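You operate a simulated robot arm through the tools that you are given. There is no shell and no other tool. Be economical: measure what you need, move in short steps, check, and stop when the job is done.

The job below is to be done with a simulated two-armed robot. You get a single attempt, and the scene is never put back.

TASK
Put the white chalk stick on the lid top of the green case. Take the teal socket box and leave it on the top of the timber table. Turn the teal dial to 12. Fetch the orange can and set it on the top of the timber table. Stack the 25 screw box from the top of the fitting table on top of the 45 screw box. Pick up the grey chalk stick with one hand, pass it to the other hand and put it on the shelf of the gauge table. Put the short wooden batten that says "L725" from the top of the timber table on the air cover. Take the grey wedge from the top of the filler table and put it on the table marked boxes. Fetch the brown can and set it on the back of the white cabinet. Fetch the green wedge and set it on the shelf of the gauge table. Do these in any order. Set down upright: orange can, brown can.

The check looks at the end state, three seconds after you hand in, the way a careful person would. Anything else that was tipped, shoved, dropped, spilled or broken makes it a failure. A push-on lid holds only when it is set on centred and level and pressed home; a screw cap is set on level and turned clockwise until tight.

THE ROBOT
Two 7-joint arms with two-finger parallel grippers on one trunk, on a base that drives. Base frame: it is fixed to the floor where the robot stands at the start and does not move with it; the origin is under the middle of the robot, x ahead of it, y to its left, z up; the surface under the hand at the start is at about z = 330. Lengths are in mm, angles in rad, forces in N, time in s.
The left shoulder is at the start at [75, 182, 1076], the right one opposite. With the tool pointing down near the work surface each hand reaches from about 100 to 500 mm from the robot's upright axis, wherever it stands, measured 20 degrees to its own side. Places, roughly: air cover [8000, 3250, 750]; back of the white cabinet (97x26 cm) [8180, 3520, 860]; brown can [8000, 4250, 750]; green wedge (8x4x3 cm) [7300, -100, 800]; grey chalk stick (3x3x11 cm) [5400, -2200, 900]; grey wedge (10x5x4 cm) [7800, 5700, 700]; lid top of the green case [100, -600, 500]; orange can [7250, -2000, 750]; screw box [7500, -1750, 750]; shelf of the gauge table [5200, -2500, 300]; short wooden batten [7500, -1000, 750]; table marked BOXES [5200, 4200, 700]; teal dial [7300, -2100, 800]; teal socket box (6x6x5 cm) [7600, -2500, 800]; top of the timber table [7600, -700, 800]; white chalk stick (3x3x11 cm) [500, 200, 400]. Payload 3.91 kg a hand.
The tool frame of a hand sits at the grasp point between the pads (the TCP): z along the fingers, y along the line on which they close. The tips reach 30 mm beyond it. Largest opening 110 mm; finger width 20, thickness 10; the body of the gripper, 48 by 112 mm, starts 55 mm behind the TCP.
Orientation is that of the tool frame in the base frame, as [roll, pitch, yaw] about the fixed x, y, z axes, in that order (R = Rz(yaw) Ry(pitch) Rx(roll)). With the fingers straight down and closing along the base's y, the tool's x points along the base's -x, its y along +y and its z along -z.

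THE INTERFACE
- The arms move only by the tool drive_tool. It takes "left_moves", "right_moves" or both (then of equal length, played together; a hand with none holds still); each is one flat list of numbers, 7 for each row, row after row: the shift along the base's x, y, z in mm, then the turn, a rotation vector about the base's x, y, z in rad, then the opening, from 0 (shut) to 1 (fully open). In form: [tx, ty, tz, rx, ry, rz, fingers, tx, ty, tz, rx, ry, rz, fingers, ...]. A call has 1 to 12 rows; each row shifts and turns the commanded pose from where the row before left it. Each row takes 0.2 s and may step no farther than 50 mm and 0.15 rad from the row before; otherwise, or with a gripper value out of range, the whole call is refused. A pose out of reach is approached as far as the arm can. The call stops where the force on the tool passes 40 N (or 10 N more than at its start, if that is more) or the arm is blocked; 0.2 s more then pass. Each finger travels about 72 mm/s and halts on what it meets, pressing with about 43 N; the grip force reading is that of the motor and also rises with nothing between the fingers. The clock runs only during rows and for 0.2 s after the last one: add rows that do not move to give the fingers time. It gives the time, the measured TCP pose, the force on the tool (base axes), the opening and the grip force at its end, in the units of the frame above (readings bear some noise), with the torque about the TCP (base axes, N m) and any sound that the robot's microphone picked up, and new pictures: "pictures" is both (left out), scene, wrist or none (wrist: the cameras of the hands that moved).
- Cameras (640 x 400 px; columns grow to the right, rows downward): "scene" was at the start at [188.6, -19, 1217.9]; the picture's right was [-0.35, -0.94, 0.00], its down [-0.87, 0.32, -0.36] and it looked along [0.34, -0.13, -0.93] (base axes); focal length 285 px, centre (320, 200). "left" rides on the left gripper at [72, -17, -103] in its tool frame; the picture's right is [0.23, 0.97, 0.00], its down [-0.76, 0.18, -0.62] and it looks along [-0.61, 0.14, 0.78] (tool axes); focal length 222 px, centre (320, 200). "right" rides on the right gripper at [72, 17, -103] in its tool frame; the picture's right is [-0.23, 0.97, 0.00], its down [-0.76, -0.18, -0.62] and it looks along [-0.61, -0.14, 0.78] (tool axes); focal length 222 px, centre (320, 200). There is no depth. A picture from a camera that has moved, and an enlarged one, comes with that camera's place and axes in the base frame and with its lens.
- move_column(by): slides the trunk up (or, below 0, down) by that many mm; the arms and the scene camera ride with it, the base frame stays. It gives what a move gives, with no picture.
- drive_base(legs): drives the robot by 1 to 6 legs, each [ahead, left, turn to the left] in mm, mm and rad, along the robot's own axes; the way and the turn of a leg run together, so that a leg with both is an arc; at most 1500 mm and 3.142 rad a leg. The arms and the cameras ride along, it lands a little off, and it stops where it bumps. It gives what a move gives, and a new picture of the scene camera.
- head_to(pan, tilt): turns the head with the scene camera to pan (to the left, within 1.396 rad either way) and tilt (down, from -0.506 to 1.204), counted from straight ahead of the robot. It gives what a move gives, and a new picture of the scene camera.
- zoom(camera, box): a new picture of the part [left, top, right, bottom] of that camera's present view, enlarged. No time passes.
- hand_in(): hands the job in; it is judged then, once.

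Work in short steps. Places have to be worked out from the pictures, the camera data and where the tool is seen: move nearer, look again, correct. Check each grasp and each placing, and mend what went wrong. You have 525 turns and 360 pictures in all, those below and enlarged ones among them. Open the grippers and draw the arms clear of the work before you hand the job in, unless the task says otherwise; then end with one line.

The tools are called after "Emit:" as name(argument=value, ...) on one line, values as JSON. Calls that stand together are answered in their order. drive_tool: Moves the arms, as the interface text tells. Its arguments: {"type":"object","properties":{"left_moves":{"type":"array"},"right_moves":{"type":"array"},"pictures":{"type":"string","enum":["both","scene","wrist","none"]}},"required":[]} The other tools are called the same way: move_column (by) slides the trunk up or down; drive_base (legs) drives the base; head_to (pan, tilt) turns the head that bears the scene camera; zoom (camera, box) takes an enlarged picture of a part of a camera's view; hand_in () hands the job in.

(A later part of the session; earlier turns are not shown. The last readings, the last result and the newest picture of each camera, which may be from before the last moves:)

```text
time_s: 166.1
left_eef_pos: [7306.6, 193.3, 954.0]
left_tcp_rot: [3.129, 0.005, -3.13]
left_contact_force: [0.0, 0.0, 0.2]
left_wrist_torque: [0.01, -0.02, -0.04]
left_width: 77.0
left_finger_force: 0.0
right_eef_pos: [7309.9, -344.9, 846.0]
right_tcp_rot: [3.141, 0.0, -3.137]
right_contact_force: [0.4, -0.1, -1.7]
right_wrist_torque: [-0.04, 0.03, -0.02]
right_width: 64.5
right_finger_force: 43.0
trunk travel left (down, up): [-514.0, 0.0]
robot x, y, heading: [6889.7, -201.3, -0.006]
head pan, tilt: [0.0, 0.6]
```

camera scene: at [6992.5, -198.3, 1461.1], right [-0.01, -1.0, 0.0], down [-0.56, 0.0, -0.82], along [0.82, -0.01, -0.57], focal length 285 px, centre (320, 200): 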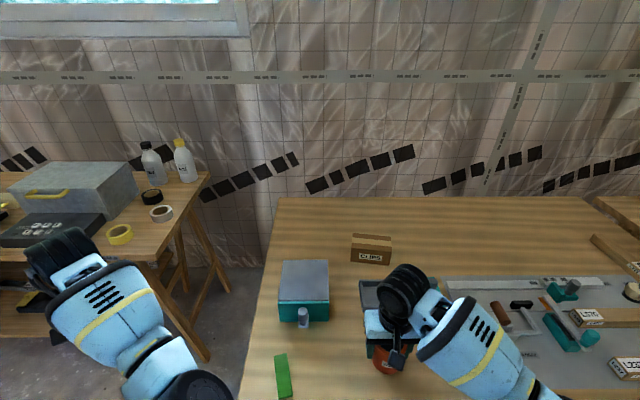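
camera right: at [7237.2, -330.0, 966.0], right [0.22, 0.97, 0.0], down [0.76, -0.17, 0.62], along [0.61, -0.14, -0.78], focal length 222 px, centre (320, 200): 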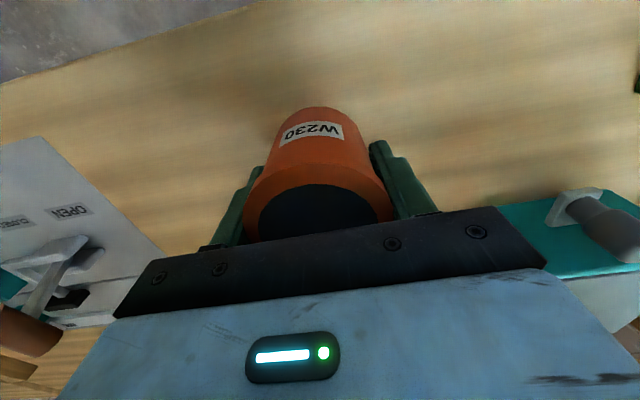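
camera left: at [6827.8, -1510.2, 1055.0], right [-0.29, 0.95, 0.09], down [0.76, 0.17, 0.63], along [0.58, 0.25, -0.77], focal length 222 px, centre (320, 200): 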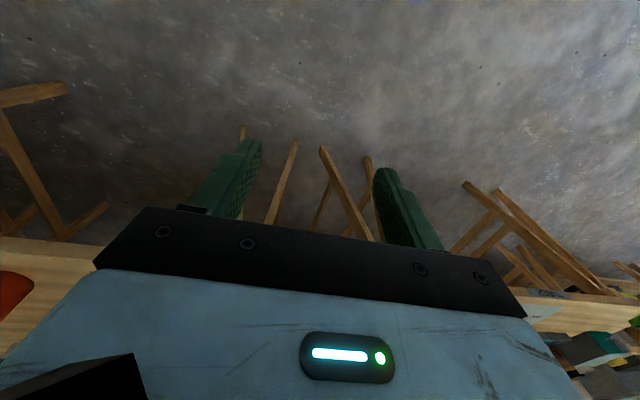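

Emit:
drive_tool(right_moves=[0, 0, -2, 0, 0, 0, 0.4, 0, 0, -1.5, 0, 0, 0, 0.4, 0, 0, -1.5, 0, 0, 0, 0.4, 0, 0, -1.5, 0, 0, 0, 0.4, 0, 0, 0, 0, 0, 0, 0.4], pictures="none")

```text
time_s: 167.3
left_eef_pos: [7305.9, 192.5, 956.2]
left_tcp_rot: [3.129, 0.007, -3.132]
left_contact_force: [0.3, 0.3, 1.6]
left_wrist_torque: [-0.02, -0.02, 0.0]
left_width: 77.1
left_finger_force: 0.0
right_eef_pos: [7309.9, -343.9, 843.5]
right_tcp_rot: [3.139, 0.007, -3.137]
right_contact_force: [-2.2, -6.5, 30.8]
right_wrist_torque: [-0.13, 0.76, 0.23]
right_width: 64.7
right_finger_force: 43.1
trunk travel left (down, up): [-514.0, 0.0]
robot x, y, heading: [6895.6, -197.7, -0.011]
head pan, tilt: [0.0, 0.6]
```

Contact. Ease up 2 mm, open, and rise.

Emit:
drive_tool(right_moves=[0, 0, 2, 0, 0, 0, 0.4, 0, 0, 0, 0, 0, 0, 0.7, 0, 0, 0, 0, 0, 0, 1, 0, 0, 0, 0, 0, 0, 1, 0, 0, 0, 0, 0, 0, 1, 0, 0, 40, 0, 0, 0, 1, 0, 0, 40, 0, 0, 0, 1, 0, 0, 30, 0, 0, 0, 1, 0, 0, 0, 0, 0, 0, 1], pictures="both")

```text
time_s: 169.3
left_eef_pos: [7305.4, 192.4, 952.1]
left_tcp_rot: [3.129, 0.004, -3.13]
left_contact_force: [-0.2, 0.6, 0.1]
left_wrist_torque: [-0.01, 0.0, 0.0]
left_width: 76.6
left_finger_force: 0.1
right_eef_pos: [7310.1, -344.0, 952.7]
right_tcp_rot: [3.142, 0.0, -3.138]
right_contact_force: [-0.2, -0.1, -0.2]
right_wrist_torque: [0.0, 0.0, 0.03]
right_width: 110.1
right_finger_force: 0.1
trunk travel left (down, up): [-514.0, 0.0]
robot x, y, heading: [6895.2, -201.5, -0.008]
head pan, tilt: [0.0, 0.6]
camera scene: at [6992.3, -198.1, 1461.0], right [-0.01, -1.0, 0.0], down [-0.56, 0.0, -0.83], along [0.83, -0.01, -0.56], focal length 285 px, centre (320, 200)
camera right: at [7236.9, -329.0, 1055.2], right [0.22, 0.97, 0.0], down [0.76, -0.17, 0.62], along [0.61, -0.14, -0.78], focal length 222 px, centre (320, 200)
```

scene: 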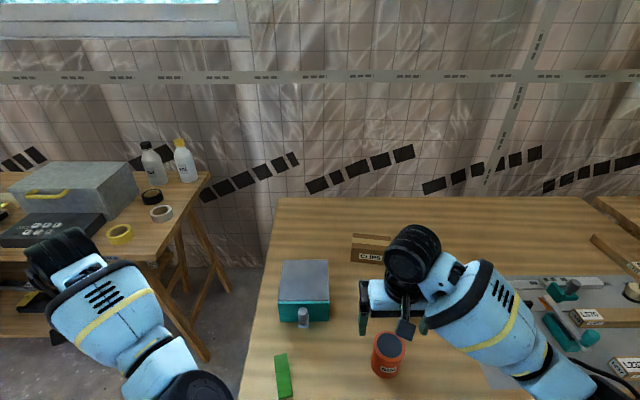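
right: 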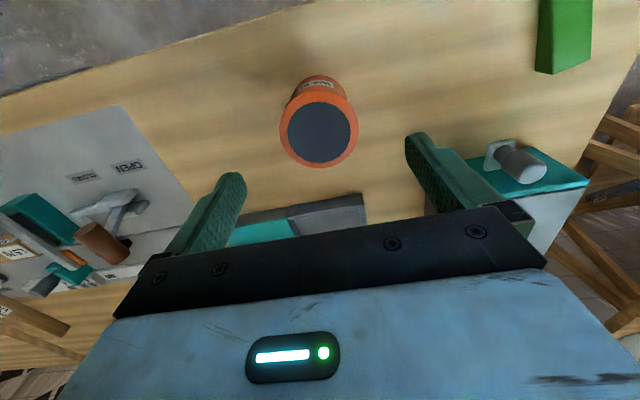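

Can stands upright on the timber table. Now back to the fitting table for the socket box: strafe right.

Emit:
drive_base(legs=[[-320, 0, 0], [0, -1040, 0], [0, -1040, 0]])

```text
time_s: 189.6
left_eef_pos: [6977.4, -1895.7, 954.2]
left_tcp_rot: [3.13, 0.006, -3.12]
left_contact_force: [-0.4, 0.1, 0.0]
left_wrist_torque: [0.04, 0.02, 0.02]
left_width: 76.9
left_finger_force: 0.0
right_eef_pos: [6987.8, -2433.5, 953.0]
right_tcp_rot: [3.141, 0.0, -3.126]
right_contact_force: [-0.5, -0.7, -0.8]
right_wrist_torque: [-0.03, 0.01, 0.0]
right_width: 110.2
right_finger_force: 0.1
trunk travel left (down, up): [-514.0, 0.0]
robot x, y, heading: [6570.5, -2292.6, 0.01]
head pan, tilt: [0.0, 0.6]
camera scene: at [6668.9, -2292.0, 1461.1], right [0.01, -1.0, 0.0], down [-0.56, 0.0, -0.83], along [0.83, 0.0, -0.56], focal length 285 px, centre (320, 200)
```

scene: 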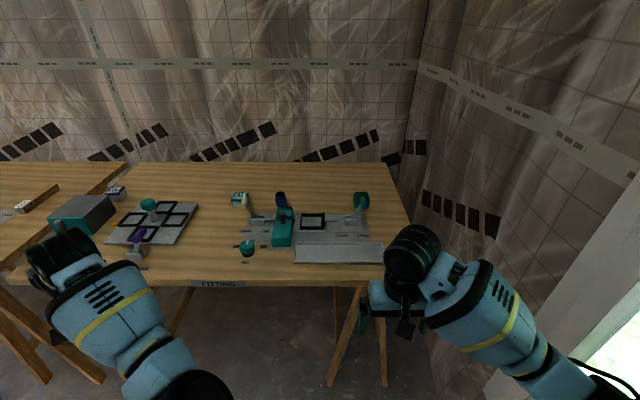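

Right wall is near; shift left 90 and go ahead 325, with left hand clear.

Emit:
drive_base(legs=[[0, 90, -0.01], [330, 0, 0]])

```text
time_s: 192.8
left_eef_pos: [7309.8, -1814.8, 953.8]
left_tcp_rot: [3.13, 0.005, -3.129]
left_contact_force: [0.7, 0.0, -0.2]
left_wrist_torque: [-0.03, 0.01, -0.02]
left_width: 77.0
left_finger_force: 0.1
right_eef_pos: [7314.8, -2351.1, 951.9]
right_tcp_rot: [-3.14, -0.001, -3.137]
right_contact_force: [-0.3, -0.2, 0.8]
right_wrist_torque: [-0.02, 0.03, -0.02]
right_width: 110.0
right_finger_force: 0.0
trunk travel left (down, up): [-514.0, 0.0]
robot x, y, heading: [6898.8, -2203.7, -0.004]
head pan, tilt: [0.0, 0.6]
camera scene: at [6996.8, -2205.4, 1461.0], right [-0.01, -1.0, 0.0], down [-0.56, 0.0, -0.83], along [0.83, 0.0, -0.56], focal length 285 px, centre (320, 200)
```

scene: 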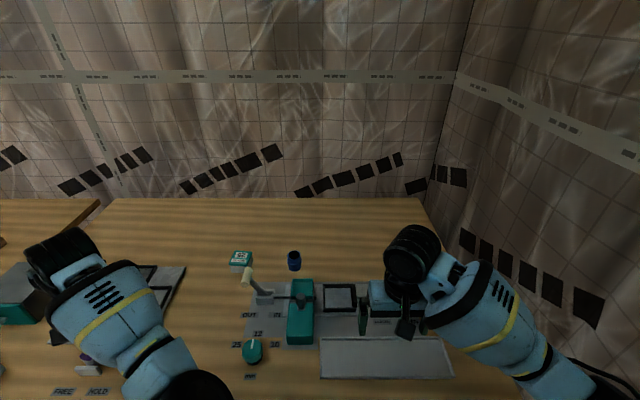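

Pull the left hand back in front of the table edge so the trunk can be lowered safely.

Emit:
drive_tool(left_moves=[-45, 10, 0, 0, 0, 0, 0.7, -45, 10, 0, 0, 0, 0, 0.7, -40, 10, -10, 0, 0, 0, 0.7, -30, 0, -10, 0, 0, 0, 0.7, 0, 0, 0, 0, 0, 0, 0.7], right_moves=[40, 0, 10, 0, 0, 0, 1, 40, 0, 10, 0, 0, 0, 1, 40, 0, 10, 0, 0, 0, 1, 40, 0, 10, 0, 0, 0, 1, 0, 0, 0, 0, 0, 0, 1], pictures="both")

```text
time_s: 194.2
left_eef_pos: [7147.5, -1740.0, 954.9]
left_tcp_rot: [3.053, 0.04, -3.069]
left_contact_force: [-0.7, -0.4, 0.7]
left_wrist_torque: [0.02, -0.01, -0.01]
left_width: 77.0
left_finger_force: 0.0
left hand out of reach, approached as far as the arm can: row 4
right_eef_pos: [7473.9, -2351.5, 991.4]
right_tcp_rot: [-3.141, 0.0, -3.135]
right_contact_force: [-0.3, -0.1, 0.8]
right_wrist_torque: [0.0, 0.02, -0.02]
right_width: 109.9
right_finger_force: 0.1
trunk travel left (down, up): [-514.0, 0.0]
robot x, y, heading: [6897.4, -2206.2, 0.001]
head pan, tilt: [0.0, 0.6]
stopped in row 5 (left hand): the arm was blocked; the commanded pose is now the measured one
camera scene: at [6996.5, -2205.0, 1461.0], right [-0.01, -1.0, 0.0], down [-0.56, 0.0, -0.83], along [0.83, 0.0, -0.56], focal length 285 px, centre (320, 200)
camera right: at [7401.7, -2335.7, 1095.4], right [0.22, 0.98, 0.0], down [0.76, -0.17, 0.62], along [0.61, -0.14, -0.78], focal length 222 px, centre (320, 200)
camera left: at [7074.3, -1769.6, 1055.4], right [-0.3, 0.95, 0.08], down [0.73, 0.18, 0.67], along [0.62, 0.26, -0.74], focal length 222 px, centre (320, 200)
```

scene: 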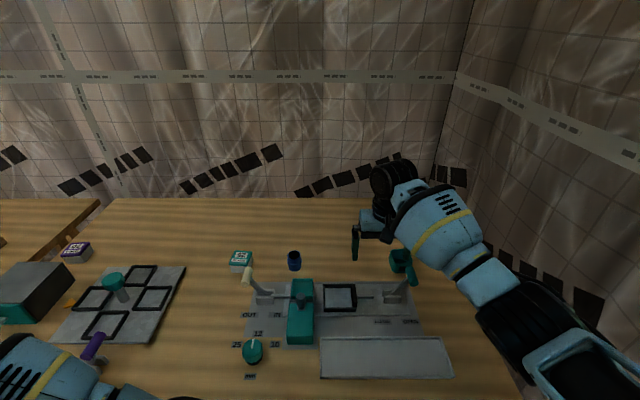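
right: 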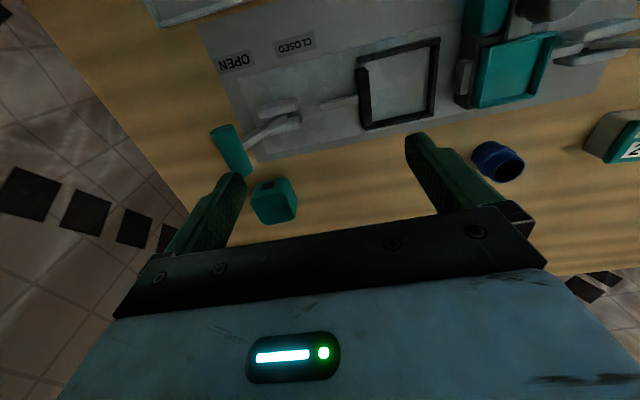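
left: 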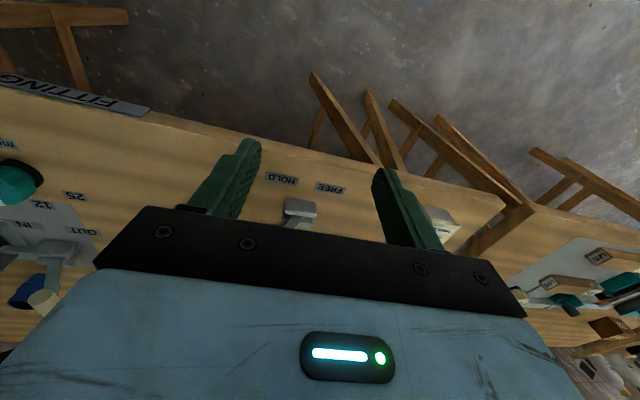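

Socket box centre ≈[7608,-2453], top ≈830. Extend at height first (reach is best there), then descend with the trunk.

Emit:
drive_tool(right_moves=[35, -30, 0, 0, 0, 0, 1, 35, -30, 0, 0, 0, 0, 1, 35, -25, 0, 0, 0, 0, 1, 29, -17, 0, 0, 0, 0, 1, 0, 0, 0, 0, 0, 0, 1], pictures="both")

```text
time_s: 195.4
left_eef_pos: [7148.2, -1740.7, 956.0]
left_tcp_rot: [3.053, 0.038, -3.071]
left_contact_force: [-0.6, 0.1, -0.5]
left_wrist_torque: [0.0, 0.01, 0.03]
left_width: 77.2
left_finger_force: 0.1
right_eef_pos: [7537.9, -2434.6, 995.5]
right_tcp_rot: [-3.141, 0.001, -3.133]
right_contact_force: [0.0, 0.2, -0.5]
right_wrist_torque: [-0.02, 0.0, 0.01]
right_width: 109.9
right_finger_force: 0.1
right hand out of reach, approached as far as the arm can: row 2, 3, 4
trunk travel left (down, up): [-514.0, 0.0]
robot x, y, heading: [6900.0, -2201.5, -0.006]
head pan, tilt: [0.0, 0.6]
camera scene: at [6996.6, -2205.9, 1461.0], right [-0.01, -1.0, 0.0], down [-0.56, 0.0, -0.83], along [0.83, 0.0, -0.56], focal length 285 px, centre (320, 200)
camera right: at [7464.8, -2419.6, 1097.5], right [0.22, 0.98, 0.0], down [0.76, -0.17, 0.62], along [0.61, -0.14, -0.78], focal length 222 px, centre (320, 200)
```

scene: 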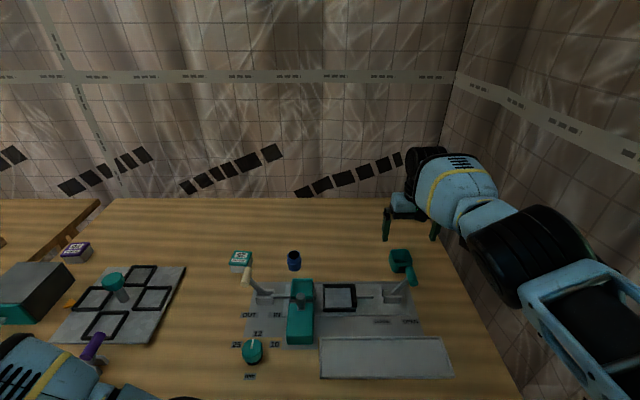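
right: 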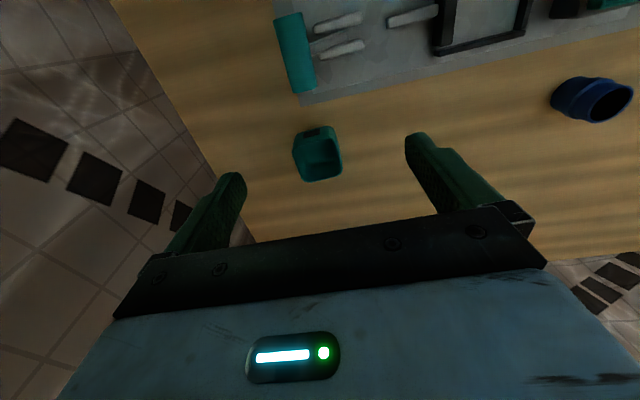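

Short by ~65 mm; tilt the fingers forward 0.4 rad to gain reach.

Emit:
drive_tool(right_moves=[12, -4, 0, 0, -0.13, 0, 1, 18, -5, 0, 0, -0.13, 0, 1, 20, -5, 0, 0, -0.14, 0, 1, 10, -5, -10, 0, 0, 0, 1, 0, 0, 0, 0, 0, 0, 1], pictures="wrist")

```text
time_s: 196.6
left_eef_pos: [7146.8, -1740.2, 956.6]
left_tcp_rot: [3.054, 0.039, -3.07]
left_contact_force: [0.7, 0.4, 0.0]
left_wrist_torque: [0.0, -0.01, 0.02]
left_width: 76.9
left_finger_force: 0.0
right_eef_pos: [7597.8, -2454.3, 985.3]
right_tcp_rot: [-3.14, 0.401, -3.135]
right_contact_force: [0.8, 0.6, 0.0]
right_wrist_torque: [0.03, 0.01, -0.01]
right_width: 109.9
right_finger_force: 0.0
trunk travel left (down, up): [-514.0, 0.0]
robot x, y, heading: [6897.6, -2203.7, -0.005]
head pan, tilt: [0.0, 0.6]
camera right: at [7490.1, -2438.9, 1051.5], right [0.2, 0.98, 0.09], down [0.46, -0.17, 0.87], along [0.87, -0.14, -0.48], focal length 222 px, centre (320, 200)
```

right: 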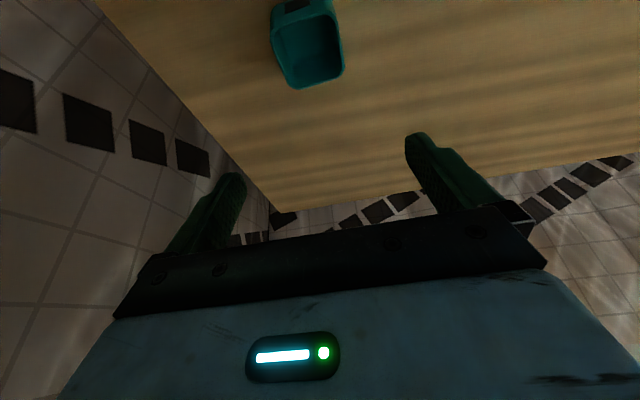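

Emit:
move_column(by=-110)

Emit:
drive_tool(right_moves=[3, 0, 0, 0, 0, 0, 1, 0, 0, 0, 0, 0, 0, 1], pictures="both")

```text
time_s: 198.1
left_eef_pos: [7146.8, -1741.5, 844.6]
left_tcp_rot: [3.055, 0.039, -3.071]
left_contact_force: [1.5, -0.3, 0.8]
left_wrist_torque: [-0.02, -0.01, 0.0]
left_width: 77.2
left_finger_force: 0.1
right_eef_pos: [7598.1, -2454.0, 875.0]
right_tcp_rot: [-3.14, 0.402, -3.135]
right_contact_force: [0.3, 0.8, -0.7]
right_wrist_torque: [-0.04, -0.01, 0.01]
right_width: 110.0
right_finger_force: 0.1
trunk travel left (down, up): [-404.0, 110.0]
robot x, y, heading: [6896.8, -2201.4, -0.007]
head pan, tilt: [0.0, 0.6]
```

```text
time_s: 198.7
left_eef_pos: [7147.4, -1741.2, 845.3]
left_tcp_rot: [3.055, 0.038, -3.071]
left_contact_force: [-0.6, 0.6, -0.3]
left_wrist_torque: [-0.01, 0.01, -0.04]
left_width: 77.0
left_finger_force: 0.1
right_eef_pos: [7600.7, -2454.1, 875.6]
right_tcp_rot: [-3.14, 0.399, -3.135]
right_contact_force: [0.8, -0.1, 0.4]
right_wrist_torque: [0.02, -0.04, -0.02]
right_width: 110.0
right_finger_force: 0.1
trunk travel left (down, up): [-404.0, 110.0]
robot x, y, heading: [6896.6, -2205.6, -0.007]
head pan, tilt: [0.0, 0.6]
camera scene: at [7100.6, -2206.0, 1332.5], right [-0.01, -1.0, 0.0], down [-0.56, 0.0, -0.83], along [0.83, 0.0, -0.56], focal length 285 px, centre (320, 200)
camera right: at [7493.0, -2438.8, 941.3], right [0.2, 0.98, 0.09], down [0.46, -0.17, 0.87], along [0.86, -0.14, -0.48], focal length 222 px, centre (320, 200)
```

scene: 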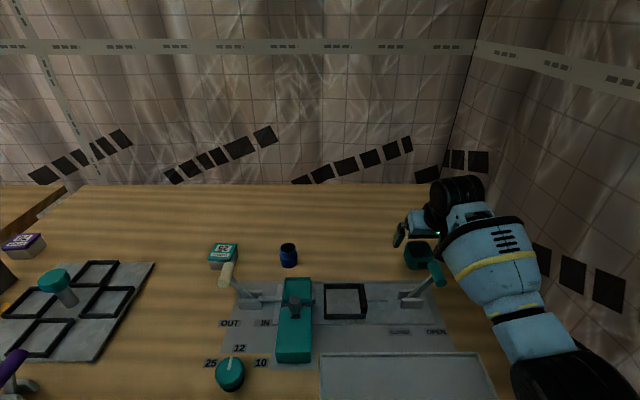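
right: 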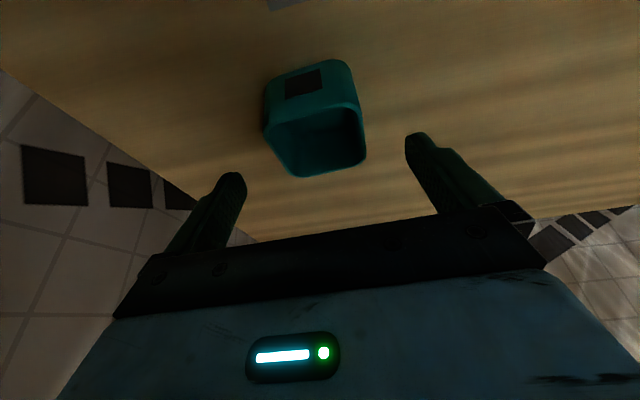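

Emit:
move_column(by=-46)

Emit:
drive_tool(right_moves=[2, 0, -5, 0, 0, 0, 1, 0, 0, 0, 0, 0, 0, 0.6, 0, 0, 0, 0, 0, 0, 0.4, 0, 0, 0, 0, 0, 0, 0.4, 0, 0, 0, 0, 0, 0, 0.4], pictures="wrist")

```text
time_s: 199.3
left_eef_pos: [7146.9, -1741.0, 812.9]
left_tcp_rot: [3.057, 0.032, -3.074]
left_contact_force: [-0.3, 0.1, 0.2]
left_wrist_torque: [0.0, 0.05, 0.03]
left_width: 77.2
left_finger_force: 0.2
right_eef_pos: [7600.7, -2454.5, 850.8]
right_tcp_rot: [-3.141, 0.409, -3.137]
right_contact_force: [-5.7, 0.1, 12.8]
right_wrist_torque: [0.17, 1.28, 0.07]
right_width: 110.1
right_finger_force: 0.1
trunk travel left (down, up): [-375.0, 140.0]
robot x, y, heading: [6900.4, -2204.2, -0.004]
head pan, tilt: [0.0, 0.6]
stopped: the force on the tool passed its limit at 51 N (the readings are from after the stop); the commanded pose is now the measured one
```

```text
time_s: 199.9
left_eef_pos: [7146.9, -1741.8, 814.2]
left_tcp_rot: [3.057, 0.032, -3.073]
left_contact_force: [0.7, 0.6, -0.8]
left_wrist_torque: [0.01, 0.04, 0.01]
left_width: 77.2
left_finger_force: 0.1
right_eef_pos: [7603.3, -2454.7, 852.2]
right_tcp_rot: [3.138, 0.417, -3.14]
right_contact_force: [-5.6, -1.9, 15.1]
right_wrist_torque: [0.28, 1.55, 0.26]
right_width: 57.7
right_finger_force: 6.1
trunk travel left (down, up): [-375.0, 140.0]
robot x, y, heading: [6903.0, -2206.6, -0.01]
head pan, tilt: [0.0, 0.6]
stopped in row 3 (right hand): the force on the tool passed its limit at 41 N (the readings are from after the stop); the commanded pose is now the measured one
camera right: at [7495.9, -2440.7, 916.3], right [0.2, 0.97, 0.09], down [0.44, -0.18, 0.88], along [0.87, -0.14, -0.47], focal length 222 px, centre (320, 200)
```

right: 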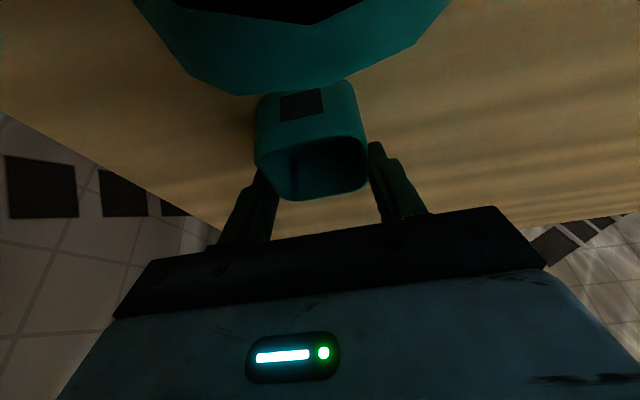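

The camera housing touched the lever handle. Open, raise, and use less tilt.

Emit:
drive_tool(right_moves=[0, 0, 0, 0, 0, 0, 1, 0, 0, 0, 0, 0, 0, 1, 0, 0, 0, 0, 0, 0, 1], pictures="none")

Emit:
move_column(by=80)

Emit:
drive_base(legs=[[25, 0, 0]])

Emit:
zoom(camera="scene", box=[340, 200, 500, 300])

```text
time_s: 200.7
left_eef_pos: [7147.0, -1741.2, 815.1]
left_tcp_rot: [3.056, 0.032, -3.074]
left_contact_force: [-0.5, 0.1, 0.3]
left_wrist_torque: [-0.03, -0.03, 0.02]
left_width: 76.9
left_finger_force: 0.0
right_eef_pos: [7604.1, -2455.7, 852.0]
right_tcp_rot: [-3.141, 0.416, -3.137]
right_contact_force: [3.1, -7.0, 26.8]
right_wrist_torque: [0.65, 3.3, 0.66]
right_width: 110.0
right_finger_force: 0.1
trunk travel left (down, up): [-375.0, 140.0]
robot x, y, heading: [6895.9, -2206.4, -0.009]
head pan, tilt: [0.0, 0.6]
```

```text
time_s: 201.8
left_eef_pos: [7147.4, -1742.3, 892.9]
left_tcp_rot: [3.055, 0.029, -3.076]
left_contact_force: [0.0, -0.4, 0.6]
left_wrist_torque: [-0.03, -0.02, -0.03]
left_width: 76.8
left_finger_force: 0.0
right_eef_pos: [7604.6, -2455.7, 926.7]
right_tcp_rot: [3.141, 0.409, -3.136]
right_contact_force: [0.1, 0.1, -0.3]
right_wrist_torque: [-0.01, -0.04, -0.01]
right_width: 110.3
right_finger_force: 0.0
trunk travel left (down, up): [-455.0, 60.0]
robot x, y, heading: [6898.6, -2208.1, -0.007]
head pan, tilt: [0.0, 0.6]
```

```text
time_s: 202.7
left_eef_pos: [7171.8, -1741.6, 893.6]
left_tcp_rot: [3.055, 0.03, -3.074]
left_contact_force: [-0.1, 0.1, 0.1]
left_wrist_torque: [0.02, -0.05, 0.0]
left_width: 77.1
left_finger_force: 0.0
right_eef_pos: [7629.1, -2455.2, 928.9]
right_tcp_rot: [-3.141, 0.414, -3.138]
right_contact_force: [-0.1, 0.0, 0.2]
right_wrist_torque: [0.0, -0.02, 0.0]
right_width: 110.3
right_finger_force: 0.1
trunk travel left (down, up): [-455.0, 60.0]
robot x, y, heading: [6924.1, -2205.9, -0.007]
head pan, tilt: [0.0, 0.6]
camera scene: at [7093.1, -2206.2, 1393.9], right [-0.01, -1.0, 0.0], down [-0.56, 0.0, -0.83], along [0.83, -0.01, -0.56], focal length 285 px, centre (320, 200)
```

scene: 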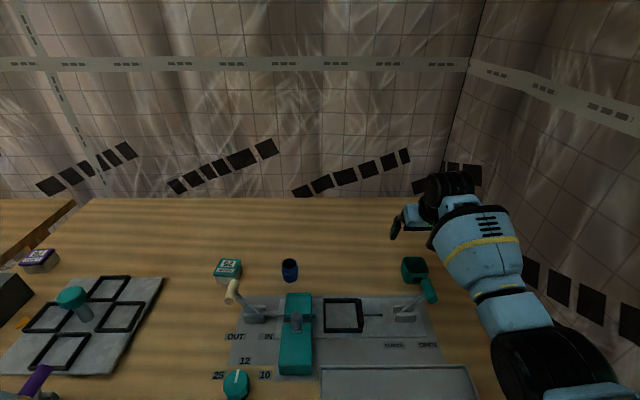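

```text
4.00 times, centred on (420, 250) of scene
camera zoom: at [7093.1, -2206.2, 1393.9], right [-0.01, -1.0, 0.0], down [-0.56, 0.0, -0.83], along [0.83, -0.01, -0.56], focal length 1138 px, centre (-80, 0)
```

zoom: 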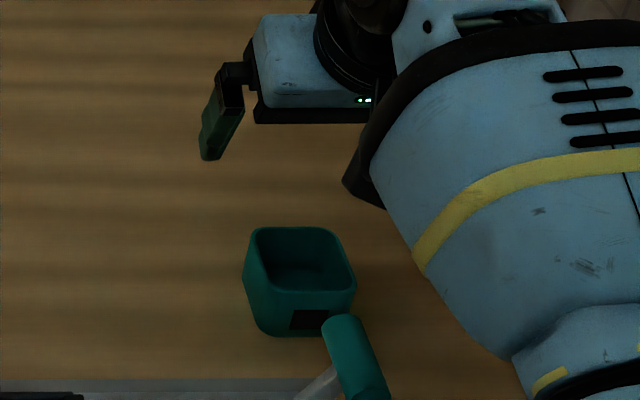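

Lever and box undisturbed. Reduce tilt to ~0.17 and re-centre at x≈7605.

Emit:
drive_tool(right_moves=[-12, 1, 0, 0, 0.12, 0, 1, -12, 0, 0, 0, 0.12, 0, 1, 0, 0, 0, 0, 0, 0, 1], pictures="none")

Emit:
move_column(by=-70)

Emit:
drive_tool(right_moves=[0, 0, 0, 0, 0, 0, 1], pictures="both")

```text
time_s: 203.5
left_eef_pos: [7171.6, -1741.7, 893.6]
left_tcp_rot: [3.055, 0.03, -3.073]
left_contact_force: [0.3, -0.9, -0.4]
left_wrist_torque: [-0.04, 0.01, -0.04]
left_width: 76.9
left_finger_force: 0.0
right_eef_pos: [7603.5, -2455.1, 929.1]
right_tcp_rot: [3.14, 0.172, -3.139]
right_contact_force: [-0.2, 0.3, 0.2]
right_wrist_torque: [-0.02, 0.02, 0.02]
right_width: 109.9
right_finger_force: 0.1
trunk travel left (down, up): [-455.0, 60.0]
robot x, y, heading: [6923.9, -2207.6, -0.007]
head pan, tilt: [0.0, 0.6]
```

```text
time_s: 204.5
left_eef_pos: [7171.6, -1742.8, 825.5]
left_tcp_rot: [3.057, 0.032, -3.074]
left_contact_force: [-0.4, -1.0, -0.6]
left_wrist_torque: [0.01, -0.01, 0.0]
left_width: 77.1
left_finger_force: 0.1
right_eef_pos: [7604.7, -2455.9, 858.9]
right_tcp_rot: [3.14, 0.175, -3.138]
right_contact_force: [-0.7, 0.3, 0.4]
right_wrist_torque: [-0.01, -0.01, 0.01]
right_width: 109.9
right_finger_force: 0.0
trunk travel left (down, up): [-385.0, 130.0]
robot x, y, heading: [6923.7, -2205.0, -0.004]
head pan, tilt: [0.0, 0.6]
```

```text
time_s: 204.9
left_eef_pos: [7172.7, -1741.0, 824.2]
left_tcp_rot: [3.056, 0.028, -3.074]
left_contact_force: [-0.8, -0.8, -0.3]
left_wrist_torque: [0.02, -0.01, -0.03]
left_width: 77.0
left_finger_force: 0.1
right_eef_pos: [7605.0, -2455.4, 858.7]
right_tcp_rot: [3.14, 0.174, -3.138]
right_contact_force: [0.6, -0.3, 0.2]
right_wrist_torque: [-0.04, -0.01, -0.01]
right_width: 110.1
right_finger_force: 0.1
trunk travel left (down, up): [-385.0, 130.0]
robot x, y, heading: [6922.6, -2206.2, -0.003]
head pan, tilt: [0.0, 0.6]
camera scene: at [7133.4, -2206.5, 1310.3], right [-0.01, -1.0, 0.0], down [-0.56, 0.0, -0.83], along [0.83, -0.01, -0.56], focal length 285 px, centre (320, 200)
camera right: at [7515.7, -2439.6, 947.5], right [0.22, 0.97, 0.04], down [0.64, -0.18, 0.74], along [0.73, -0.14, -0.67], focal length 222 px, centre (320, 200)
```

scene: 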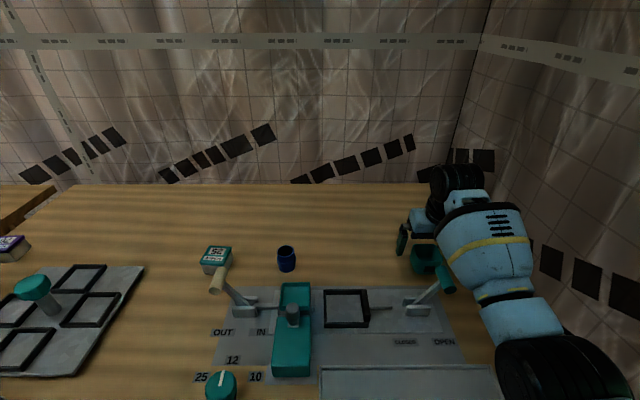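
right: 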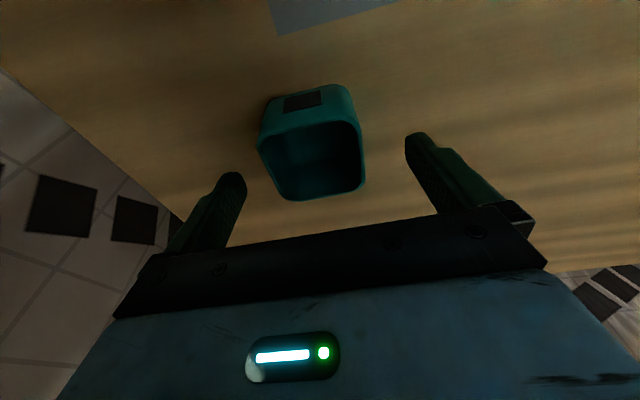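

Emit:
move_column(by=-20)

Emit:
drive_tool(right_moves=[-2, -3, 0, 0, 0, 0, 1, 0, 0, 0, 0, 0, 0, 0.6, 0, 0, 0, 0, 0, 0, 0.4, 0, 0, 0, 0, 0, 0, 0.4, 0, 0, 0, 0, 0, 0, 0.4], pictures="wrist")

```text
time_s: 205.6
left_eef_pos: [7170.4, -1743.2, 803.3]
left_tcp_rot: [3.055, 0.029, -3.073]
left_contact_force: [0.5, 0.5, 0.2]
left_wrist_torque: [-0.02, 0.03, 0.03]
left_width: 77.1
left_finger_force: 0.1
right_eef_pos: [7603.5, -2455.2, 839.3]
right_tcp_rot: [3.14, 0.177, -3.138]
right_contact_force: [-0.7, 0.3, -0.8]
right_wrist_torque: [0.02, 0.02, -0.01]
right_width: 110.1
right_finger_force: 0.0
trunk travel left (down, up): [-365.0, 150.0]
robot x, y, heading: [6925.8, -2205.6, -0.006]
head pan, tilt: [0.0, 0.6]
```

```text
time_s: 206.8
left_eef_pos: [7171.6, -1741.9, 804.8]
left_tcp_rot: [3.056, 0.032, -3.074]
left_contact_force: [0.0, 0.4, 0.4]
left_wrist_torque: [-0.01, 0.03, -0.01]
left_width: 77.0
left_finger_force: 0.1
right_eef_pos: [7601.2, -2458.8, 839.5]
right_tcp_rot: [3.141, 0.175, -3.139]
right_contact_force: [-0.4, 0.8, 2.8]
right_wrist_torque: [-0.01, -0.01, 0.04]
right_width: 57.2
right_finger_force: 43.2
trunk travel left (down, up): [-365.0, 150.0]
robot x, y, heading: [6923.2, -2204.6, -0.004]
head pan, tilt: [0.0, 0.6]
camera right: at [7512.9, -2442.3, 927.8], right [0.22, 0.97, 0.04], down [0.64, -0.18, 0.75], along [0.73, -0.14, -0.67], focal length 222 px, centre (320, 200)
```

right: 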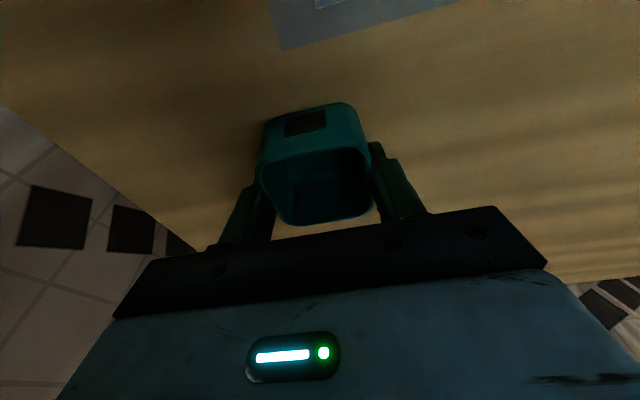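

Gripped (57 mm). Lift with the trunk, then retract the right hand.

Emit:
move_column(by=150)

Emit:
drive_tool(right_moves=[-40, 10, 0, 0, 0.085, 0, 0.4, -40, 15, 0, 0, 0.085, 0, 0.4, -40, 15, 0, 0, 0, 0, 0.4, -40, 15, 0, 0, 0, 0, 0.4, -40, 15, 0, 0, 0, 0, 0.4, -40, 15, 0, 0, 0, 0, 0.4, 0, 0, 0, 0, 0, 0, 0.4], pictures="both")

```text
time_s: 208.6
left_eef_pos: [7173.6, -1738.8, 956.3]
left_tcp_rot: [3.05, 0.036, -3.068]
left_contact_force: [0.4, 0.4, 0.0]
left_wrist_torque: [-0.04, -0.03, 0.01]
left_width: 76.8
left_finger_force: 0.0
right_eef_pos: [7606.7, -2458.0, 1029.0]
right_tcp_rot: [3.141, 0.234, -3.135]
right_contact_force: [-0.6, 0.6, -0.5]
right_wrist_torque: [-0.01, 0.01, -0.05]
right_width: 57.3
right_finger_force: 43.3
trunk travel left (down, up): [-514.0, 0.0]
robot x, y, heading: [6924.6, -2207.2, -0.004]
head pan, tilt: [0.0, 0.6]
```

```text
time_s: 210.2
left_eef_pos: [7171.7, -1737.4, 956.6]
left_tcp_rot: [3.046, 0.035, -3.067]
left_contact_force: [0.5, 0.4, 0.4]
left_wrist_torque: [-0.03, 0.05, -0.03]
left_width: 76.9
left_finger_force: 0.0
right_eef_pos: [7365.4, -2372.5, 1031.1]
right_tcp_rot: [-3.142, 0.066, -3.137]
right_contact_force: [0.1, -0.6, -0.8]
right_wrist_torque: [-0.05, -0.01, -0.03]
right_width: 57.1
right_finger_force: 43.1
trunk travel left (down, up): [-514.0, 0.0]
robot x, y, heading: [6923.9, -2207.4, -0.007]
head pan, tilt: [0.0, 0.6]
camera scene: at [7021.7, -2205.7, 1461.0], right [-0.01, -1.0, 0.0], down [-0.57, 0.0, -0.82], along [0.82, -0.01, -0.57], focal length 285 px, centre (320, 200)
camera right: at [7285.6, -2356.7, 1128.6], right [0.22, 0.97, 0.02], down [0.72, -0.18, 0.67], along [0.66, -0.14, -0.74], focal length 222 px, centre (320, 200)
```

scene: 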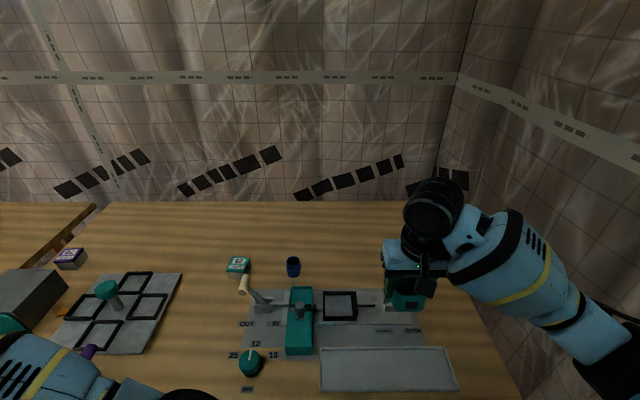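
right: 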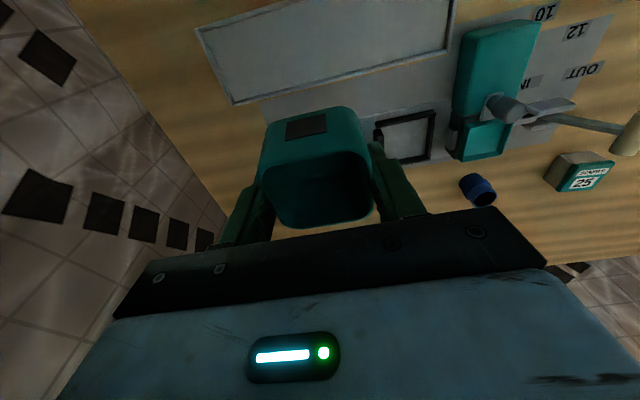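

Now use the left hand for the 25 screw box (≈[7617,-1972]). Straighten it and extend at height.

Emit:
drive_tool(left_moves=[30, -10, 10, -0.098, 0.028, -0.075, 1, 40, -20, 5, 0, 0, 0, 1, 40, -25, 5, 0, 0, 0, 1, 40, -25, 5, 0, 0, 0, 1, 40, -25, 5, 0, 0, 0, 1, 40, -25, 5, 0, 0, 0, 1, 40, -25, 0, 0, 0, 0, 1, 40, -25, 0, 0, 0, 0, 1, 40, -25, 0, 0, 0, 0, 1, 30, -15, 0, 0, 0, 0, 1, 0, 0, 0, 0, 0, 0, 1], pictures="both")

```text
time_s: 212.6
left_eef_pos: [7553.8, -1962.8, 989.5]
left_tcp_rot: [-3.13, 0.0, 3.137]
left_contact_force: [0.2, 0.0, 1.3]
left_wrist_torque: [-0.01, 0.01, -0.01]
left_width: 110.1
left_finger_force: 0.1
right_eef_pos: [7364.9, -2372.8, 1032.8]
right_tcp_rot: [3.14, 0.07, -3.138]
right_contact_force: [0.6, -0.8, -0.3]
right_wrist_torque: [-0.01, 0.0, -0.02]
right_width: 57.1
right_finger_force: 42.5
trunk travel left (down, up): [-514.0, 0.0]
robot x, y, heading: [6924.0, -2204.4, -0.007]
head pan, tilt: [0.0, 0.6]
camera scene: at [7020.8, -2205.9, 1461.0], right [-0.01, -1.0, 0.0], down [-0.56, 0.0, -0.83], along [0.83, -0.01, -0.56], focal length 285 px, centre (320, 200)
camera left: at [7481.3, -1976.5, 1093.1], right [-0.22, 0.97, -0.01], down [0.76, 0.18, 0.62], along [0.61, 0.13, -0.78], focal length 222 px, centre (320, 200)
```

scene: 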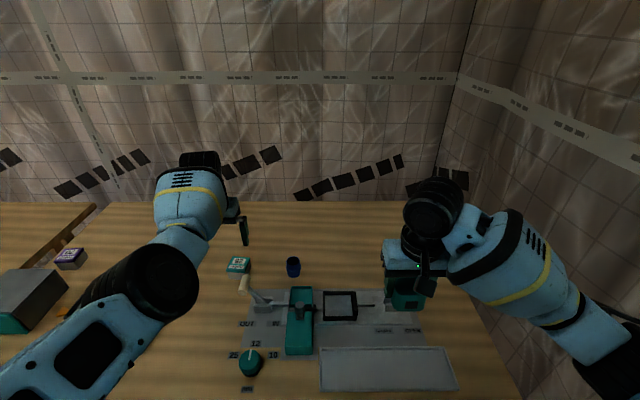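
left: 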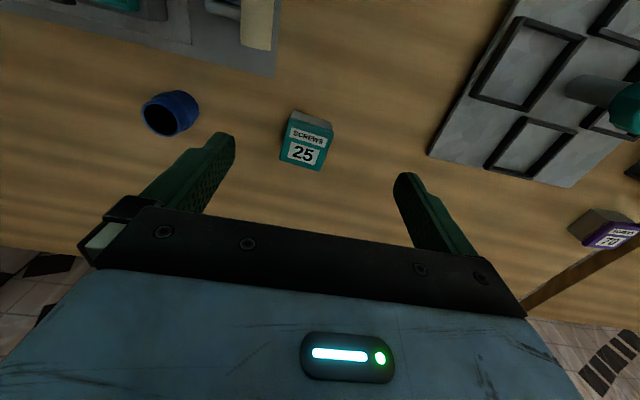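

Emit:
zoom(camera="left", box=[240, 90, 370, 190])

```text
4.00 times, centred on (305, 140) of left
camera zoom: at [7481.3, -1976.5, 1093.1], right [-0.22, 0.97, -0.01], down [0.76, 0.18, 0.62], along [0.61, 0.13, -0.78], focal length 888 px, centre (380, 440)
```

zoom: 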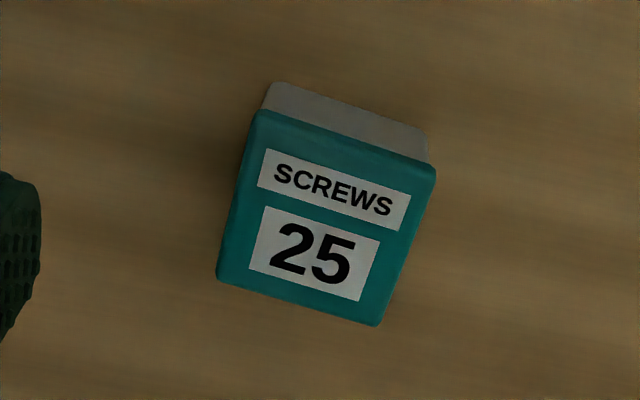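

Box yaw ≈−0.07, centre [7606,-1970], top ≈828. Tilt/yaw the left hand accordingly, and pull the right hand back out of the way.

Emit:
drive_tool(left_moves=[15, -3, 0, 0, -0.09, -0.035, 1, 20, -2, 0, 0, -0.085, -0.035, 1, 17, -2, 0, 0, 0, 0, 1, 0, 0, 0, 0, 0, 0, 1], right_moves=[-40, 0, 0, 0, 0.03, 0, 0.4, -40, 0, 0, 0, 0.03, 0, 0.4, -35, 0, 0, 0, 0, 0, 0.4, 0, 0, 0, 0, 0, 0, 0.4], pictures="none")

Emit:
move_column(by=-115)

Emit:
drive_tool(left_moves=[0, 0, 0, 0, 0, 0, 1], pictures="both")

```text
time_s: 213.6
left_eef_pos: [7596.4, -1968.4, 988.5]
left_tcp_rot: [-3.137, 0.174, 3.067]
left_contact_force: [0.0, 0.0, -0.2]
left_wrist_torque: [0.02, -0.01, 0.04]
left_width: 110.1
left_finger_force: 0.1
left hand out of reach, approached as far as the arm can: row 3
right_eef_pos: [7250.3, -2373.5, 1031.6]
right_tcp_rot: [3.141, 0.009, -3.139]
right_contact_force: [-0.4, 0.0, -0.6]
right_wrist_torque: [-0.02, -0.03, 0.03]
right_width: 56.7
right_finger_force: 42.8
trunk travel left (down, up): [-514.0, 0.0]
robot x, y, heading: [6925.4, -2208.9, -0.008]
head pan, tilt: [0.0, 0.6]
```

```text
time_s: 215.0
left_eef_pos: [7595.1, -1968.2, 875.1]
left_tcp_rot: [-3.137, 0.174, 3.065]
left_contact_force: [0.2, -0.1, 0.7]
left_wrist_torque: [0.02, -0.01, -0.01]
left_width: 109.8
left_finger_force: 0.1
right_eef_pos: [7251.0, -2372.0, 916.4]
right_tcp_rot: [3.138, 0.012, -3.138]
right_contact_force: [-0.2, 0.3, 0.3]
right_wrist_torque: [0.03, 0.01, -0.02]
right_width: 57.0
right_finger_force: 42.9
trunk travel left (down, up): [-399.0, 115.0]
robot x, y, heading: [6922.4, -2208.3, -0.004]
head pan, tilt: [0.0, 0.6]
```

```text
time_s: 215.4
left_eef_pos: [7594.8, -1967.7, 873.7]
left_tcp_rot: [-3.136, 0.175, 3.064]
left_contact_force: [0.2, -0.7, 0.6]
left_wrist_torque: [-0.01, 0.0, 0.04]
left_width: 109.9
left_finger_force: 0.0
right_eef_pos: [7251.9, -2373.9, 916.6]
right_tcp_rot: [3.14, 0.009, -3.136]
right_contact_force: [0.4, -0.9, -0.7]
right_wrist_torque: [0.01, 0.0, 0.0]
right_width: 57.0
right_finger_force: 42.6
trunk travel left (down, up): [-399.0, 115.0]
robot x, y, heading: [6922.6, -2206.0, -0.009]
head pan, tilt: [0.0, 0.6]
camera scene: at [7127.5, -2206.5, 1326.8], right [-0.01, -1.0, 0.0], down [-0.56, 0.0, -0.83], along [0.83, -0.01, -0.56], focal length 285 px, centre (320, 200)
camera left: at [7506.1, -1976.2, 963.6], right [-0.15, 0.99, -0.04], down [0.65, 0.13, 0.74], along [0.74, 0.08, -0.67], focal length 222 px, centre (320, 200)
```

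scene: 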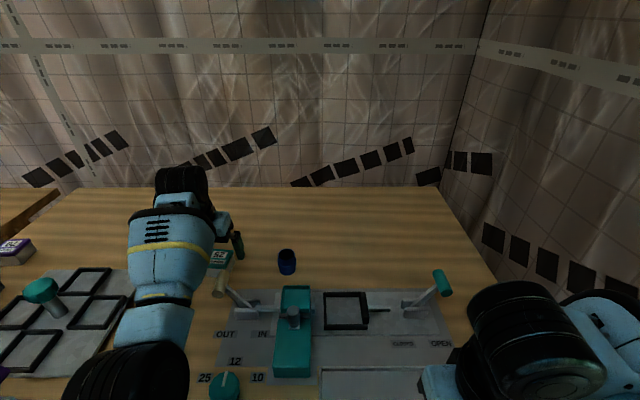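
left: 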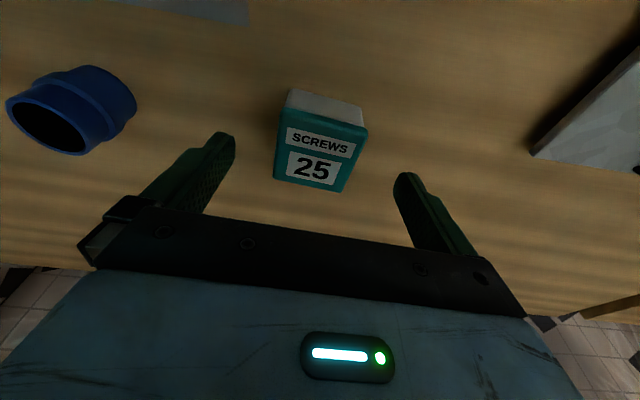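

Aligned. Move +8 in x and descend with the arm, checking force.

Emit:
drive_tool(left_moves=[4, 0, -15, 0, 0, 0, 1, 4, -1, -12, 0, 0, 0, 1, 0, 0, -10, 0, 0, 0, 1, 0, 0, -6, 0, 0, 0, 1, 0, 0, -5, 0, 0, 0, 1, 0, 0, 0, 0, 0, 0, 1], pictures="wrist")

```text
time_s: 216.8
left_eef_pos: [7603.3, -1970.1, 830.7]
left_tcp_rot: [-3.141, 0.186, 3.068]
left_contact_force: [-4.2, 0.5, 29.3]
left_wrist_torque: [1.59, 0.16, 0.39]
left_width: 109.6
left_finger_force: 0.0
right_eef_pos: [7249.4, -2374.9, 917.6]
right_tcp_rot: [3.139, 0.011, -3.138]
right_contact_force: [0.3, 0.3, -0.6]
right_wrist_torque: [-0.01, -0.01, -0.01]
right_width: 57.1
right_finger_force: 43.4
trunk travel left (down, up): [-399.0, 115.0]
robot x, y, heading: [6924.1, -2205.1, -0.006]
head pan, tilt: [0.0, 0.6]
camera left: at [7512.7, -1977.8, 920.3], right [-0.15, 0.99, -0.04], down [0.65, 0.13, 0.75], along [0.75, 0.08, -0.66], focal length 222 px, centre (320, 200)
```

left: 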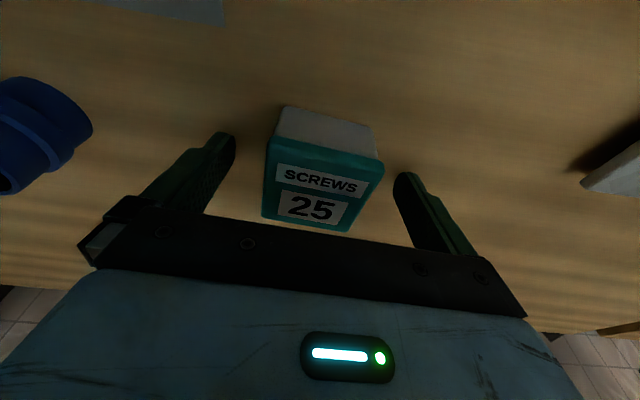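

Finger tips touched the table: its surface is ≈800. Ease up 4 mm and grip.

Emit:
drive_tool(left_moves=[0, 0, 4, 0, 0, 0, 1, 0, 0, 0, 0, 0, 0, 0.6, 0, 0, 0, 0, 0, 0, 0.4, 0, 0, 0, 0, 0, 0, 0.4, 0, 0, 0, 0, 0, 0, 0.4], pictures="wrist")

```text
time_s: 218.0
left_eef_pos: [7603.2, -1969.2, 832.2]
left_tcp_rot: [-3.137, 0.176, 3.065]
left_contact_force: [-2.8, 7.6, 21.4]
left_wrist_torque: [0.91, 0.07, 0.11]
left_width: 55.7
left_finger_force: 43.0
right_eef_pos: [7250.3, -2373.3, 916.9]
right_tcp_rot: [3.139, 0.009, -3.138]
right_contact_force: [0.8, 0.0, -0.2]
right_wrist_torque: [0.02, 0.04, 0.03]
right_width: 56.9
right_finger_force: 42.7
trunk travel left (down, up): [-399.0, 115.0]
robot x, y, heading: [6923.4, -2203.0, -0.006]
head pan, tilt: [0.0, 0.6]
camera left: at [7512.5, -1978.0, 921.2], right [-0.15, 0.99, -0.05], down [0.65, 0.13, 0.75], along [0.74, 0.08, -0.66], focal length 222 px, centre (320, 200)
```

left: 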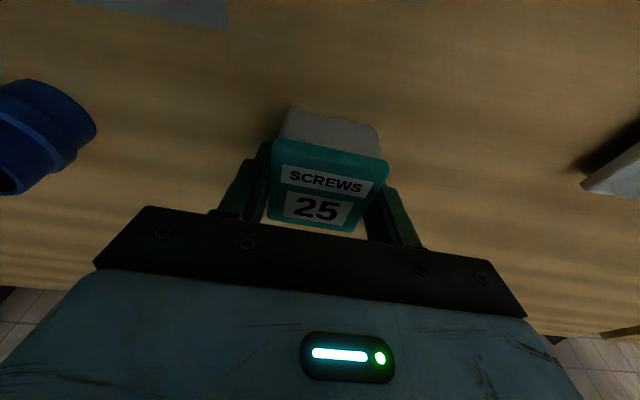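

Gripped. Lift with the trunk and retract.

Emit:
move_column(by=115)

Emit:
drive_tool(left_moves=[-30, 15, 10, 0, 0.05, 0.02, 0.4, -40, 20, 10, 0, 0.06, 0.02, 0.4, -40, 20, 0, 0, 0.06, 0.02, 0.4, -40, 20, 0, 0, 0, 0, 0.4, -40, 20, 0, 0, 0, 0, 0.4, -40, 15, 0, 0, 0, 0, 0.4, 0, 0, 0, 0, 0, 0, 0.4], pictures="both")

```text
time_s: 219.5
left_eef_pos: [7608.6, -1969.6, 991.6]
left_tcp_rot: [3.141, 0.246, 3.065]
left_contact_force: [1.2, 0.2, -2.2]
left_wrist_torque: [0.01, 0.0, 0.02]
left_width: 55.1
left_finger_force: 42.3
right_eef_pos: [7251.9, -2372.1, 1031.2]
right_tcp_rot: [3.14, 0.005, -3.136]
right_contact_force: [0.6, 0.2, -0.1]
right_wrist_torque: [0.01, 0.01, 0.01]
right_width: 57.1
right_finger_force: 42.7
trunk travel left (down, up): [-514.0, 0.0]
robot x, y, heading: [6926.1, -2209.7, -0.003]
head pan, tilt: [0.0, 0.6]
```

```text
time_s: 221.3
left_eef_pos: [7372.8, -1823.8, 1016.8]
left_tcp_rot: [3.103, 0.076, -3.113]
left_contact_force: [0.2, 0.1, -3.0]
left_wrist_torque: [0.0, 0.02, 0.0]
left_width: 55.3
left_finger_force: 42.2
right_eef_pos: [7250.7, -2373.0, 1031.7]
right_tcp_rot: [3.141, 0.009, -3.139]
right_contact_force: [0.5, 0.8, -0.8]
right_wrist_torque: [0.0, -0.02, 0.01]
right_width: 56.9
right_finger_force: 42.4
trunk travel left (down, up): [-514.0, 0.0]
robot x, y, heading: [6924.8, -2205.3, -0.008]
head pan, tilt: [0.0, 0.6]
stopped in row 7 (left hand): the arm was blocked; the commanded pose is now the measured one
camera scene: at [7021.1, -2205.4, 1461.1], right [-0.01, -1.0, 0.0], down [-0.56, 0.0, -0.83], along [0.83, -0.01, -0.56], focal length 285 px, centre (320, 200)
camera left: at [7294.8, -1845.6, 1114.2], right [-0.26, 0.97, 0.02], down [0.71, 0.17, 0.69], along [0.66, 0.19, -0.73], focal length 222 px, centre (320, 200)
```

scene: 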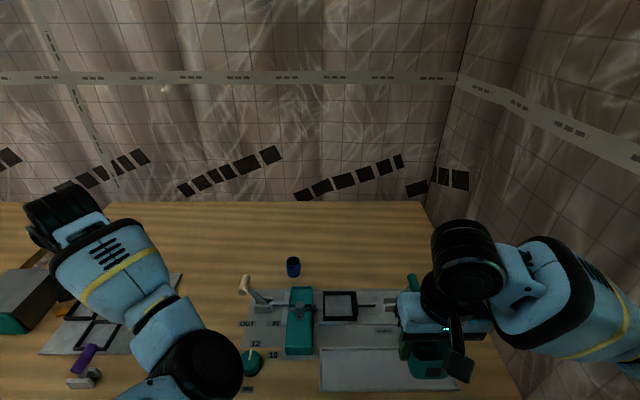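
left: 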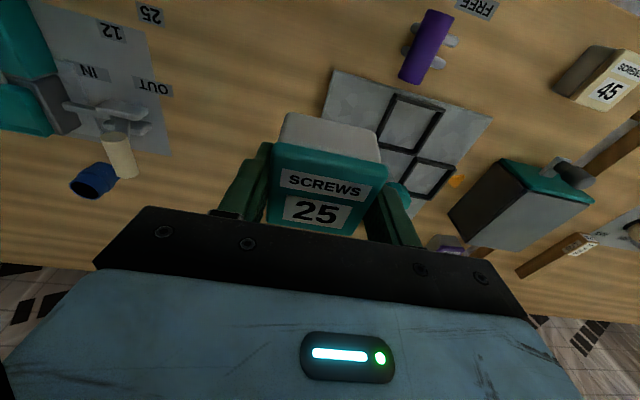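

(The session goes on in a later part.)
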